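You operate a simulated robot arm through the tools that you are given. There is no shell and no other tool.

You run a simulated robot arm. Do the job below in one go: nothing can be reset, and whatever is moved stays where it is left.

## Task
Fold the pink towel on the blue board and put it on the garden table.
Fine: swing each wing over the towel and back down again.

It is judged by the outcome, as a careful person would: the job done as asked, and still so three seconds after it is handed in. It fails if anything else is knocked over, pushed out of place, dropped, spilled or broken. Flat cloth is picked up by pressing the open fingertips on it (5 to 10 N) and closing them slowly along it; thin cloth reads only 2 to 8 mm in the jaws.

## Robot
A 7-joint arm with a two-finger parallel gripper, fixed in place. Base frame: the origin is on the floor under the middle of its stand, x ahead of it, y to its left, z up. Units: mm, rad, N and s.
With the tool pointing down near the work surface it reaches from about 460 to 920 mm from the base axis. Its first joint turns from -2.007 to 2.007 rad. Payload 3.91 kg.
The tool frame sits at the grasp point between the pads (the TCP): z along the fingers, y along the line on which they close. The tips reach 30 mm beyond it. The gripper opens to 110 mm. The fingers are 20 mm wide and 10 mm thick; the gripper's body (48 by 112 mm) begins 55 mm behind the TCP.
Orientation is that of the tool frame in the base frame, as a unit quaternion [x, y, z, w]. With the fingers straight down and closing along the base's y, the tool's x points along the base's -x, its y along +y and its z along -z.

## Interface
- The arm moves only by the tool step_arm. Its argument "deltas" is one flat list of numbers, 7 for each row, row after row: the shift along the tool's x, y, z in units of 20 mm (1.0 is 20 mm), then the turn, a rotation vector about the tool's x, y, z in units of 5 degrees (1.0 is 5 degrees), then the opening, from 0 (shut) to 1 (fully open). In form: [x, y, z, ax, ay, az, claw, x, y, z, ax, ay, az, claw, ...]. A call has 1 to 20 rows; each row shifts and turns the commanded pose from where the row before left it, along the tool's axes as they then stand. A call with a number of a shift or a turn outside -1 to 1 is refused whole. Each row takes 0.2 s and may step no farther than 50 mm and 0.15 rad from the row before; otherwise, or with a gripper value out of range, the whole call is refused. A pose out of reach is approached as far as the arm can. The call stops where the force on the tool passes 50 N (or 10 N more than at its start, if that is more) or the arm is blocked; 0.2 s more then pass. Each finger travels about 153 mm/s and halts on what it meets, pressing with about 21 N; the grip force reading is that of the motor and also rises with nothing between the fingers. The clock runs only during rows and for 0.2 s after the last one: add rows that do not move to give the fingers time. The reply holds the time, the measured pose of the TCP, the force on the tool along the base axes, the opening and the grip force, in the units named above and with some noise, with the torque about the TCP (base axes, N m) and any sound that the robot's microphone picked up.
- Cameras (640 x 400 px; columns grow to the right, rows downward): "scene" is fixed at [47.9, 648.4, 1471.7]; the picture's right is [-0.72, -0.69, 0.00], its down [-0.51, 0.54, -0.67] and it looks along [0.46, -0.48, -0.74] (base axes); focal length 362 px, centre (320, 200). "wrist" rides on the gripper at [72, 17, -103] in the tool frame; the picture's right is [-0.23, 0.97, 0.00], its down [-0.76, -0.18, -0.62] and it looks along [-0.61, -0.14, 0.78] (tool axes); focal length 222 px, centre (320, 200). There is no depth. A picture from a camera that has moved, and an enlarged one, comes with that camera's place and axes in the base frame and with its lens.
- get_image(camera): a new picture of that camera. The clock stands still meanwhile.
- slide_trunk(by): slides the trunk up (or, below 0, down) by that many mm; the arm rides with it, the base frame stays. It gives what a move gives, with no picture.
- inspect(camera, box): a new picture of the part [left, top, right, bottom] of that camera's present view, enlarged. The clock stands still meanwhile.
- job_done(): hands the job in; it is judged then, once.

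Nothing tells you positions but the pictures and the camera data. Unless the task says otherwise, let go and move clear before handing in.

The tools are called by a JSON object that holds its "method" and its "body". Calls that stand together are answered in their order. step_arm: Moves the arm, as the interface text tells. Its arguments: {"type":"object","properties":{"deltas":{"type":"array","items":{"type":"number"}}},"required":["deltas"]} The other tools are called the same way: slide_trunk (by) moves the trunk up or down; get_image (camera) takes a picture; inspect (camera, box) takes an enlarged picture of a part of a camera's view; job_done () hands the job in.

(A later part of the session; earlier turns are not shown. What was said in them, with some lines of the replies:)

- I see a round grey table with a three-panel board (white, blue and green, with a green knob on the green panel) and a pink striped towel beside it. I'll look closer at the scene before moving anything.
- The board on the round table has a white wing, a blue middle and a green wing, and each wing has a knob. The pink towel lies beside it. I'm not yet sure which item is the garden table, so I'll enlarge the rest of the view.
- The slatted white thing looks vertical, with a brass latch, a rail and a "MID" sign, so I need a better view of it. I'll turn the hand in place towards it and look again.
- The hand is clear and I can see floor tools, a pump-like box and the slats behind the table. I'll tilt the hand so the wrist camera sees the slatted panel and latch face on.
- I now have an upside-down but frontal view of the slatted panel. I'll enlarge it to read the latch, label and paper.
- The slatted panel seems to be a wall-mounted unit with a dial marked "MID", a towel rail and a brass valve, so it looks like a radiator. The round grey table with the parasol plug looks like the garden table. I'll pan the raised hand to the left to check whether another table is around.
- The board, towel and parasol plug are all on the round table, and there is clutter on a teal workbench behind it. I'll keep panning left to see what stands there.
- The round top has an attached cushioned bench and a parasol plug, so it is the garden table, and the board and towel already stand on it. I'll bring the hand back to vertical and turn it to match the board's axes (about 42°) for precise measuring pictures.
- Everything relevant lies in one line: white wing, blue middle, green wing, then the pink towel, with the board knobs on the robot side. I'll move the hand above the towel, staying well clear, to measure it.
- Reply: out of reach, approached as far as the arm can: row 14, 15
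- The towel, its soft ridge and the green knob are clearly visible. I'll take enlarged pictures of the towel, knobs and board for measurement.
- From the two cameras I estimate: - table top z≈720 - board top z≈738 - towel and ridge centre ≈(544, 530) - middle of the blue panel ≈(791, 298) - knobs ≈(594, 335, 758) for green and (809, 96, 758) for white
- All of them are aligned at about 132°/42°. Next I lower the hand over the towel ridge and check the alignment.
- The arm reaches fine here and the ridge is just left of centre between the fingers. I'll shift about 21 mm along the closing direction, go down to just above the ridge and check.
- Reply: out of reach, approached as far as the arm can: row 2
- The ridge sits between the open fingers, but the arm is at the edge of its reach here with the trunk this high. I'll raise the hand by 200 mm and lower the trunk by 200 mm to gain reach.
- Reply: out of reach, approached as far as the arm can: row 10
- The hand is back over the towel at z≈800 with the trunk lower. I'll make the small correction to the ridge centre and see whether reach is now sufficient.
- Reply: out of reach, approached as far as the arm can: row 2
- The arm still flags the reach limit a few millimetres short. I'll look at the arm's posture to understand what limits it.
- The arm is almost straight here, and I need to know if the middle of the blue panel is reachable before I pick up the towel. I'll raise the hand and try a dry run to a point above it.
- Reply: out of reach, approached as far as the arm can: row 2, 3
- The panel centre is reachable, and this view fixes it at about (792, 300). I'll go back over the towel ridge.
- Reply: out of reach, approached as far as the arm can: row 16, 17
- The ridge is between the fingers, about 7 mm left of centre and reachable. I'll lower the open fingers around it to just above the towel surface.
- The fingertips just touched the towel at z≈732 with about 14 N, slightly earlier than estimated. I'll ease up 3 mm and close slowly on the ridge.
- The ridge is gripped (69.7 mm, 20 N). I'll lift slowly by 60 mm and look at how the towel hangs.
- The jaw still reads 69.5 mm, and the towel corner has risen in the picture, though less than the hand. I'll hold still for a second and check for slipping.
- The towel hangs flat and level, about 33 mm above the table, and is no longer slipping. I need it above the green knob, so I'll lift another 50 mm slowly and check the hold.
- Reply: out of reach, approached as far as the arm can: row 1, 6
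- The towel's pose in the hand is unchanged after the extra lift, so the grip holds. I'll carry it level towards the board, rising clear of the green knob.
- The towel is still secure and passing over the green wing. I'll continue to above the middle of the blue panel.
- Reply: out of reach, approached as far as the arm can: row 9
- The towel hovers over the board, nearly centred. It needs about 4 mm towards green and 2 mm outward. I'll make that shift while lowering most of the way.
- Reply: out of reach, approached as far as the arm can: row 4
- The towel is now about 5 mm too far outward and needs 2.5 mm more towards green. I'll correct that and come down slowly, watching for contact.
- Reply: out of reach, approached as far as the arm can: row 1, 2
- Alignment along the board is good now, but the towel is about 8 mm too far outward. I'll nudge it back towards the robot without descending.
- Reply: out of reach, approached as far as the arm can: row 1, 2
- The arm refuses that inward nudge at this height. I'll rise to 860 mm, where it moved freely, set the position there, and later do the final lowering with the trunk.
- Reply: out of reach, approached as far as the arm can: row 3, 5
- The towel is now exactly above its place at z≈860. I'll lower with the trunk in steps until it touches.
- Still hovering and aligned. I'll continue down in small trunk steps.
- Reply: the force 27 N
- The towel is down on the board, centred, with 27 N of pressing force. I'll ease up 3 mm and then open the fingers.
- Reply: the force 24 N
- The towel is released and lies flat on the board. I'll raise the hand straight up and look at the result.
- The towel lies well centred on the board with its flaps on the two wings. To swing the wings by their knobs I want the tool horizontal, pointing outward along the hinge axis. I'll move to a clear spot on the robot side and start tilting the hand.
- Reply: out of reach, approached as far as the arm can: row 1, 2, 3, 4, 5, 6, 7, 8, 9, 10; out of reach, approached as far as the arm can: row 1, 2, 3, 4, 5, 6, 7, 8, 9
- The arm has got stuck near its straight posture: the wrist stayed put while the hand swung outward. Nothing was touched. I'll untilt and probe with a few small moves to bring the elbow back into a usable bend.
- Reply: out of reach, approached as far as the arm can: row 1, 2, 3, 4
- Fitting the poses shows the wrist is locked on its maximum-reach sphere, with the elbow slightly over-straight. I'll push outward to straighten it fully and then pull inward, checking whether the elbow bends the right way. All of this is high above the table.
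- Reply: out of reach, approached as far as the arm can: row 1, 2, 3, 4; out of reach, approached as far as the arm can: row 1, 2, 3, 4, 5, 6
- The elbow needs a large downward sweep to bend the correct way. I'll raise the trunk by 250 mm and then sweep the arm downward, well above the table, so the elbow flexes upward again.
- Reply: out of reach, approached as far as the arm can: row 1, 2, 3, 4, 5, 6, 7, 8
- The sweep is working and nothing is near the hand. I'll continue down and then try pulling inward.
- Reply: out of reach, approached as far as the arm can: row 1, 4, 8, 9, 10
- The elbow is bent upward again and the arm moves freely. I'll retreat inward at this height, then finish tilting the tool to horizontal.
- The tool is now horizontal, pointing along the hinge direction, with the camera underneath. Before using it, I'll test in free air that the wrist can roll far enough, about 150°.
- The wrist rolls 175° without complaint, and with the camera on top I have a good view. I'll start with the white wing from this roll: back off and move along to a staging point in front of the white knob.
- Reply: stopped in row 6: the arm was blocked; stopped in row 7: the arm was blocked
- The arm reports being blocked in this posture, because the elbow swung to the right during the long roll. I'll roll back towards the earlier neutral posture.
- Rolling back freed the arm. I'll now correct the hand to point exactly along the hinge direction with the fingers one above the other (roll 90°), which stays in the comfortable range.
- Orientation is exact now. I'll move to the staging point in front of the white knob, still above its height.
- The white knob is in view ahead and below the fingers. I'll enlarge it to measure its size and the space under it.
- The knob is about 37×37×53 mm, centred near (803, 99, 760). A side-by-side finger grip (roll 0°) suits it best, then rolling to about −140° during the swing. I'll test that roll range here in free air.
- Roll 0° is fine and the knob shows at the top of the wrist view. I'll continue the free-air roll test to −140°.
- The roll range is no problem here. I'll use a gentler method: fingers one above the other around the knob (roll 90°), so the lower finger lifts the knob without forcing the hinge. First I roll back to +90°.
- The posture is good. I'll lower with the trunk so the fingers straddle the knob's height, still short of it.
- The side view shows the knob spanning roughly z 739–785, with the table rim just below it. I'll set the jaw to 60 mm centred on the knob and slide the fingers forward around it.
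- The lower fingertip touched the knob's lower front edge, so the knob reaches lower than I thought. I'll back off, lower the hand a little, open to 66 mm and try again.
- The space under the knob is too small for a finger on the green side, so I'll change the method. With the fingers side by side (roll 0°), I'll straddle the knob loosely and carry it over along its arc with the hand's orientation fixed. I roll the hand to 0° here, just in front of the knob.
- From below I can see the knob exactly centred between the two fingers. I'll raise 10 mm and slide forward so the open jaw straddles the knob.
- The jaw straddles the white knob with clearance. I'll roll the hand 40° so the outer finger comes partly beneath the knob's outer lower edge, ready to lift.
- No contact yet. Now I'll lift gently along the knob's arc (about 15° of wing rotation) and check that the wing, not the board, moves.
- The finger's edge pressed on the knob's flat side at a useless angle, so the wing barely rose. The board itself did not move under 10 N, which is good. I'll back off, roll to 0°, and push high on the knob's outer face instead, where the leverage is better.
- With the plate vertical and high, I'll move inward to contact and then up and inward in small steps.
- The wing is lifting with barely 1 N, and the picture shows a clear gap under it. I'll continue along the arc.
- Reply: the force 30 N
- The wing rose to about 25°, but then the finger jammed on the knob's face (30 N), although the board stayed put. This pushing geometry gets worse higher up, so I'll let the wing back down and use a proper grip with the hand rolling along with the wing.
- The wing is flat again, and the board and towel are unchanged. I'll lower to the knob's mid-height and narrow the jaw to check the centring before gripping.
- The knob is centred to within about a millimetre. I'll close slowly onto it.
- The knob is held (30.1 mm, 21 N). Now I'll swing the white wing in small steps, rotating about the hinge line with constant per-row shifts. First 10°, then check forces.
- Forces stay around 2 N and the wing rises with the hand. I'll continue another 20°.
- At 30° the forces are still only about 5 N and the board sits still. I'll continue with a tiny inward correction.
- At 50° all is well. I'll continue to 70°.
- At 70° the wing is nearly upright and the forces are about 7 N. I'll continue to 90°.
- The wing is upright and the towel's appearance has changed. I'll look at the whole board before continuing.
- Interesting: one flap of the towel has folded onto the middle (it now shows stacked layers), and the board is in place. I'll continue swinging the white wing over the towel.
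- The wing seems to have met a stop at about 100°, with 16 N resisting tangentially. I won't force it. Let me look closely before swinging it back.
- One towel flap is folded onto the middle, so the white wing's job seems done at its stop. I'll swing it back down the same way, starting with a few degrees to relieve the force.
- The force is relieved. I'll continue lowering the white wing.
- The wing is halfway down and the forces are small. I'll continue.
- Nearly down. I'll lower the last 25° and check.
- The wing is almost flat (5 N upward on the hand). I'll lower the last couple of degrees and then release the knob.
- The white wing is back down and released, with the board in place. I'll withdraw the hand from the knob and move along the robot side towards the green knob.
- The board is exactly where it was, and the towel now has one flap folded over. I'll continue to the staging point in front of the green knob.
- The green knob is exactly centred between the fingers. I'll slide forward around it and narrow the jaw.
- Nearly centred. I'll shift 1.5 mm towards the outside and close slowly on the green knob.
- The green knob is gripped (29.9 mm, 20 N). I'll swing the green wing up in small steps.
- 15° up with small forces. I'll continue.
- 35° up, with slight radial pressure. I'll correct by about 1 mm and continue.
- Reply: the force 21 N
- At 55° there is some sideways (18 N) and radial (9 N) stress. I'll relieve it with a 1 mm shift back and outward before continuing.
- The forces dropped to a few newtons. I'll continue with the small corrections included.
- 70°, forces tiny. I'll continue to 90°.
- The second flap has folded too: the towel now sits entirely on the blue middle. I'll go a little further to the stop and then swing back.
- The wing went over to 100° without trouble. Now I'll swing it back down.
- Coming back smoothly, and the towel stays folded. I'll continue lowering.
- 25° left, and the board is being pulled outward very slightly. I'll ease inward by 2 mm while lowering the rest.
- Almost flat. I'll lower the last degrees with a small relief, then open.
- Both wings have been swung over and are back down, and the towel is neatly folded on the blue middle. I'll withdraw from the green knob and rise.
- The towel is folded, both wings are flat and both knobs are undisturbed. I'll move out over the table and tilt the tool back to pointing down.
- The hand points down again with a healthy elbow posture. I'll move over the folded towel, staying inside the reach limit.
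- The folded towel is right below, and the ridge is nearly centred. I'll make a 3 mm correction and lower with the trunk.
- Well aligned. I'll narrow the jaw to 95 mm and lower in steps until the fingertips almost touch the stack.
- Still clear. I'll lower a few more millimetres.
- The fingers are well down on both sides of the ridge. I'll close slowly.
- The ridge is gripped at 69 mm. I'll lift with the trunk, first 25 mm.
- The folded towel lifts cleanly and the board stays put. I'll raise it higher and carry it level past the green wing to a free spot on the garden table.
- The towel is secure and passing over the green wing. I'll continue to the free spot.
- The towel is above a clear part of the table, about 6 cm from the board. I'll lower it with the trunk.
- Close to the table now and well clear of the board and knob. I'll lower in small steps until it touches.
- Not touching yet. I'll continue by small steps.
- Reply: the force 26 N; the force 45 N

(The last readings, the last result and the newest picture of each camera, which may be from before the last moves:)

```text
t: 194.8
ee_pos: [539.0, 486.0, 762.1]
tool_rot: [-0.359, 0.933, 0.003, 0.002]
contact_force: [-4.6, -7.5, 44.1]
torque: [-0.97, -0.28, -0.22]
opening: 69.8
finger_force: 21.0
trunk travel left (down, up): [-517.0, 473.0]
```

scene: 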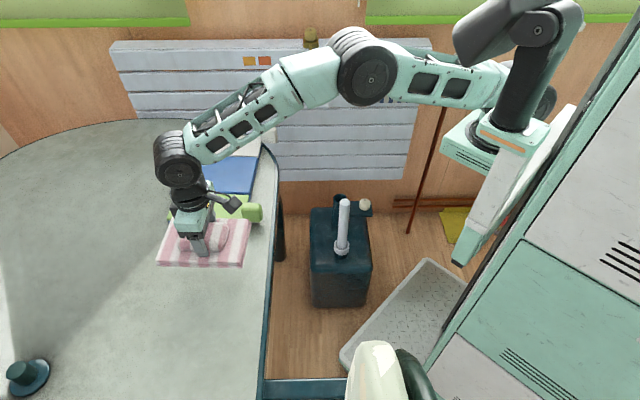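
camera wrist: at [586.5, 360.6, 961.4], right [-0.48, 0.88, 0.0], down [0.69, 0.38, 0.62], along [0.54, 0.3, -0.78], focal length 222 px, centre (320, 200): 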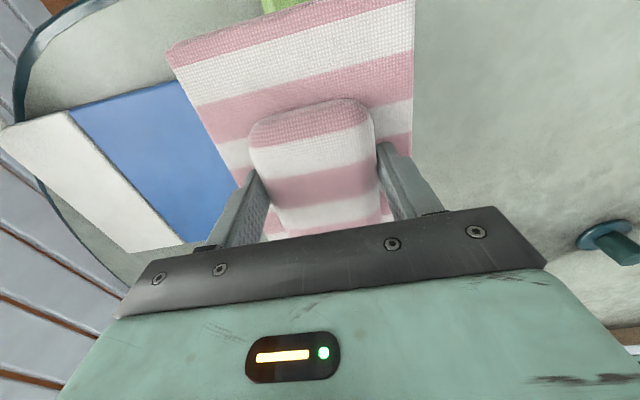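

It is firmly on the table. I'll relieve the pressure by raising 4 mm, then open the fingers gently.

{"method": "slide_trunk", "body": {"by": 4}}

{"method": "step_arm", "body": {"deltas": [0, 0, 0, 0, 0, 0, 0.66, 0, 0, 0, 0, 0, 0, 0.72, 0, 0, 0, 0, 0, 0, 0.8, 0, 0, 0, 0, 0, 0, 0.9, 0, 0, 0, 0, 0, 0, 0.9]}}

{"method": "inspect", "body": {"camera": "scene", "box": [120, 180, 296, 290]}}

{"method": "inspect", "body": {"camera": "wrist", "box": [0, 0, 640, 200]}}

```text
t: 195.3
ee_pos: [541.3, 486.3, 761.0]
tool_rot: [-0.358, 0.934, 0.002, 0.001]
contact_force: [1.9, 2.8, 24.7]
torque: [0.16, -0.9, 0.07]
opening: 69.7
finger_force: 21.1
trunk travel left (down, up): [-521.0, 469.0]
```

```text
t: 196.6
ee_pos: [538.5, 485.6, 762.8]
tool_rot: [-0.359, 0.933, 0.002, -0.001]
contact_force: [-9.5, 5.7, 25.8]
torque: [-0.73, -0.48, -0.09]
opening: 94.4
finger_force: 0.0
trunk travel left (down, up): [-521.0, 469.0]
```

```text
3.64 times, centred on (208, 235) of scene
camera zoom: at [47.9, 648.4, 1471.7], right [-0.72, -0.69, 0.0], down [-0.51, 0.54, -0.67], along [0.46, -0.48, -0.74], focal length 1316 px, centre (727, 73)
```

zoom: 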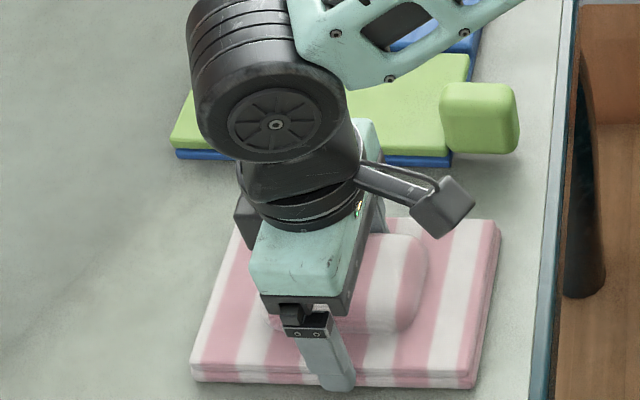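

```text
1.00 times, centred on (320, 100) of wrist (not enlarged: the box is as wide or as high as the picture)
camera zoom: at [472.4, 448.6, 864.7], right [-0.48, 0.88, 0.0], down [0.69, 0.38, 0.62], along [0.54, 0.3, -0.78], focal length 222 px, centre (320, 300)
```

zoom: 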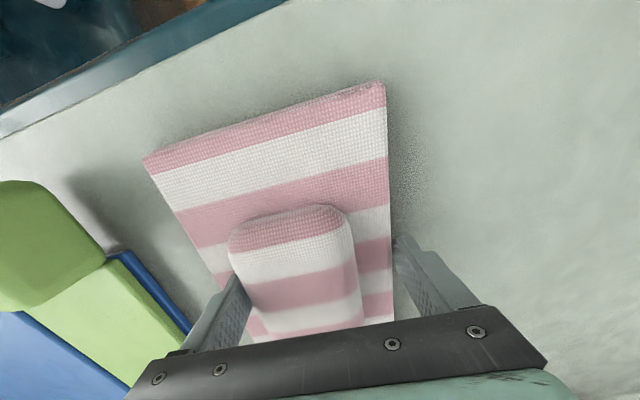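

The fingers are open but still pressing lightly on the towel, which slid a few millimetres along with one finger. It remains folded. I'll raise the hand straight up slowly.

{"method": "slide_trunk", "body": {"by": 6}}

{"method": "inspect", "body": {"camera": "wrist", "box": [0, 0, 640, 200]}}

```text
t: 197.1
ee_pos: [539.8, 484.4, 764.2]
tool_rot: [-0.357, 0.934, -0.001, -0.001]
contact_force: [-0.3, 0.1, 0.2]
torque: [0.01, 0.02, -0.02]
opening: 99.0
finger_force: 0.1
trunk travel left (down, up): [-527.0, 463.0]
```

```text
1.00 times, centred on (320, 100) of wrist (not enlarged: the box is as wide or as high as the picture)
camera zoom: at [474.8, 447.4, 867.6], right [-0.48, 0.88, 0.0], down [0.69, 0.38, 0.62], along [0.54, 0.3, -0.78], focal length 222 px, centre (320, 300)
```

zoom: 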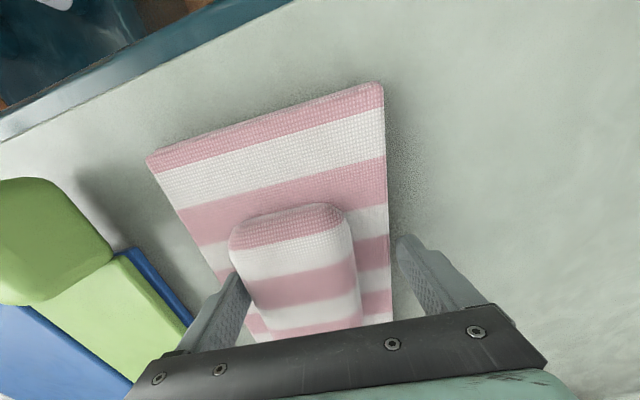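

No contact force now. I'll centre the open jaw around the ridge and then rise clear.

{"method": "step_arm", "body": {"deltas": [0, -0.25, 0, 0, 0, 0, 0.95, 0, -0.25, 0, 0, 0, 0, 1, 0, 0, 0, 0, 0, 0, 1]}}

{"method": "slide_trunk", "body": {"by": 40}}

{"method": "slide_trunk", "body": {"by": 80}}

{"method": "get_image", "body": {"camera": "scene"}}

{"method": "inspect", "body": {"camera": "wrist", "box": [0, 0, 640, 200]}}

```text
t: 197.9
ee_pos: [545.6, 478.7, 767.3]
tool_rot: [-0.358, 0.934, 0.002, -0.001]
contact_force: [-0.2, 0.5, -0.6]
torque: [0.01, 0.01, -0.02]
opening: 109.9
finger_force: 0.1
trunk travel left (down, up): [-527.0, 463.0]
```

```text
t: 198.7
ee_pos: [546.6, 479.5, 806.7]
tool_rot: [-0.358, 0.934, 0.001, -0.001]
contact_force: [-0.1, 0.7, 0.0]
torque: [0.02, 0.0, 0.0]
opening: 110.1
finger_force: 0.1
trunk travel left (down, up): [-567.0, 423.0]
```

```text
t: 199.9
ee_pos: [545.9, 478.7, 887.1]
tool_rot: [-0.358, 0.934, 0.002, 0.0]
contact_force: [-0.2, -0.3, -0.6]
torque: [-0.02, 0.03, 0.01]
opening: 110.2
finger_force: 0.1
trunk travel left (down, up): [-647.0, 343.0]
```

```text
taken
```

scene: 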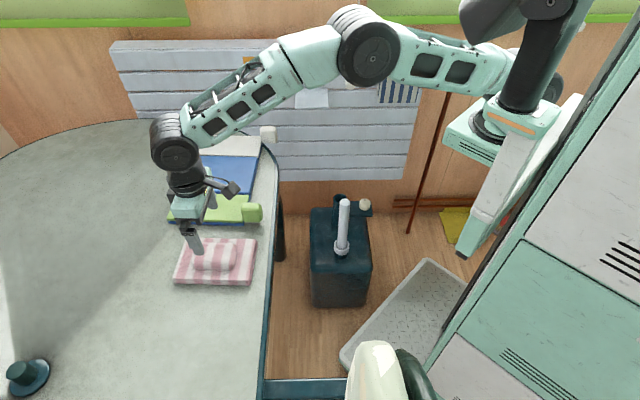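

```text
1.00 times, centred on (320, 100) of wrist (not enlarged: the box is as wide or as high as the picture)
camera zoom: at [480.5, 441.2, 990.3], right [-0.48, 0.88, 0.0], down [0.69, 0.38, 0.62], along [0.54, 0.3, -0.78], focal length 222 px, centre (320, 300)
```

zoom: 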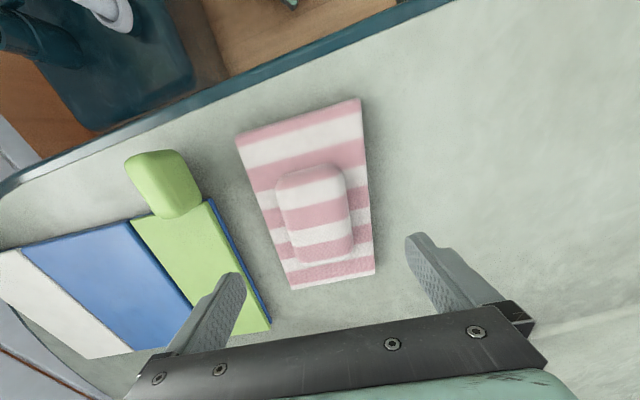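

The folded towel lies flat on the garden table, clear of the edge and the board. I'll move the arm back away from it and do a final check.

{"method": "step_arm", "body": {"deltas": [0.2, -0.8, -0.4, 0, 0, 0, 1, 0.2, -0.8, -0.4, 0, 0, 0, 1, 0.2, -0.8, -0.4, 0, 0, 0, 1, 0.2, -0.8, -0.4, 0, 0, 0, 1, 0.2, -0.8, -0.4, 0, 0, 0, 1, 0.4, -0.8, -0.4, 0, 0, 0, 1, 0.4, -0.8, -0.4, 0, 0, 0, 1, 0.4, -0.8, -0.4, 0, 0, 0, 1, 0.4, -0.8, -0.4, 0, 0, 0, 1, 0.4, -0.8, -0.4, 0, 0, 0, 1, 0.4, -0.8, 0, 0, 0, 0, 1, 0.4, -0.8, 0, 0, 0, 0, 1, 0.4, -0.8, 0, 0, 0, 0, 1, 0.4, -0.8, 0, 0, 0, 0, 1]}}

{"method": "get_image", "body": {"camera": "scene"}}

{"method": "inspect", "body": {"camera": "scene", "box": [140, 210, 300, 310]}}

{"method": "inspect", "body": {"camera": "scene", "box": [120, 110, 320, 235]}}

```text
t: 202.9
ee_pos: [628.5, 249.7, 967.1]
tool_rot: [-0.359, 0.933, 0.002, -0.001]
contact_force: [0.0, 0.1, 0.6]
torque: [-0.01, 0.01, -0.03]
opening: 109.9
finger_force: 0.1
trunk travel left (down, up): [-647.0, 343.0]
```

```text
taken
```

scene: 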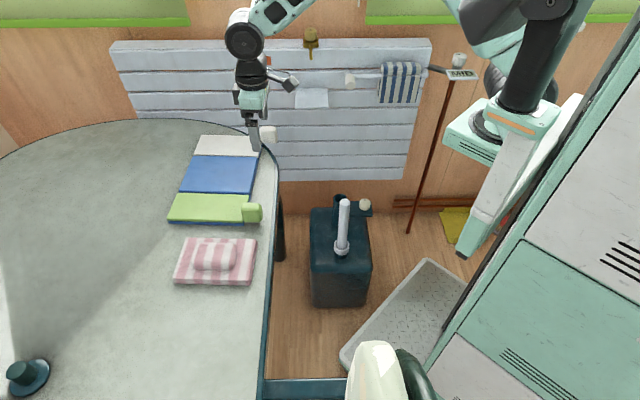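

```text
4.00 times, centred on (220, 260) of scene
camera zoom: at [47.9, 648.4, 1471.7], right [-0.72, -0.69, 0.0], down [-0.51, 0.54, -0.67], along [0.46, -0.48, -0.74], focal length 1448 px, centre (720, -40)
```

zoom: 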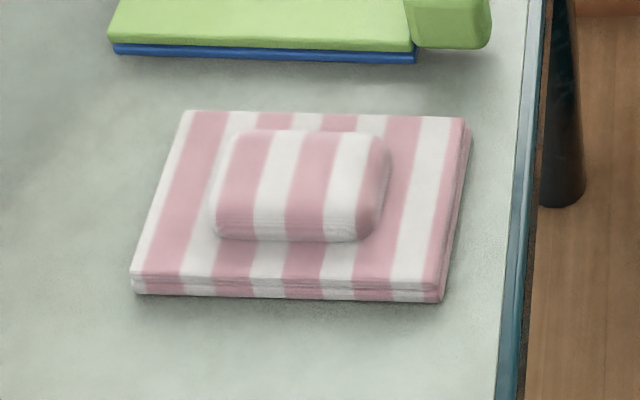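

```text
3.20 times, centred on (220, 172) of scene
camera zoom: at [47.9, 648.4, 1471.7], right [-0.72, -0.69, 0.0], down [-0.51, 0.54, -0.67], along [0.46, -0.48, -0.74], focal length 1158 px, centre (640, 288)
```

zoom: 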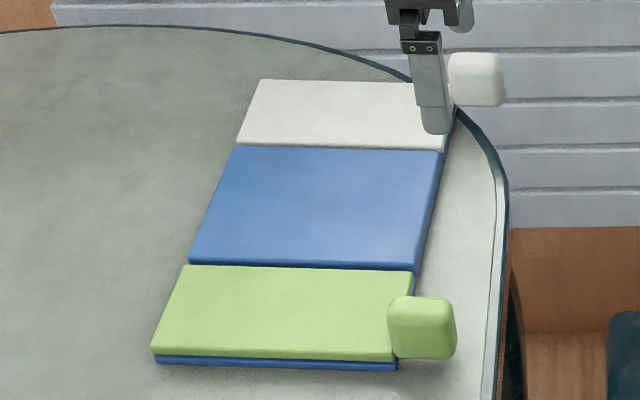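

The folded towel rests on the garden table, both wings lie flat, and the board is within about 3 mm of where it began. Nothing else was moved, and the hand is empty and clear, so I'm handing in the job.

{"method": "job_done", "body": {}}

```text
The job is handed in.
```

The pink towel is folded and lies flat on the garden table, beside the board and clear of the table edge. I took the large round table to be the garden table, since it has a parasol plug and a bench attached. I've handed the job in and haven't seen a verdict.

- **Folding:** I laid the towel on the blue board, swung the white wing and then the green wing over it, and brought each back down flat. Both flaps folded in.
- **How far the wings went:** I didn't lay either wing flat on the towel. The white one met resistance at about 100°, so I didn't force it, and I stopped the green one at about the same angle.
- **Board:** it ended within about 3 mm of where it started.
- **Towel placement:** it slid roughly a centimetre as the fingers opened, but stayed folded.

Nothing else looked moved, knocked over or dropped, and the hand is empty and clear of the towel.
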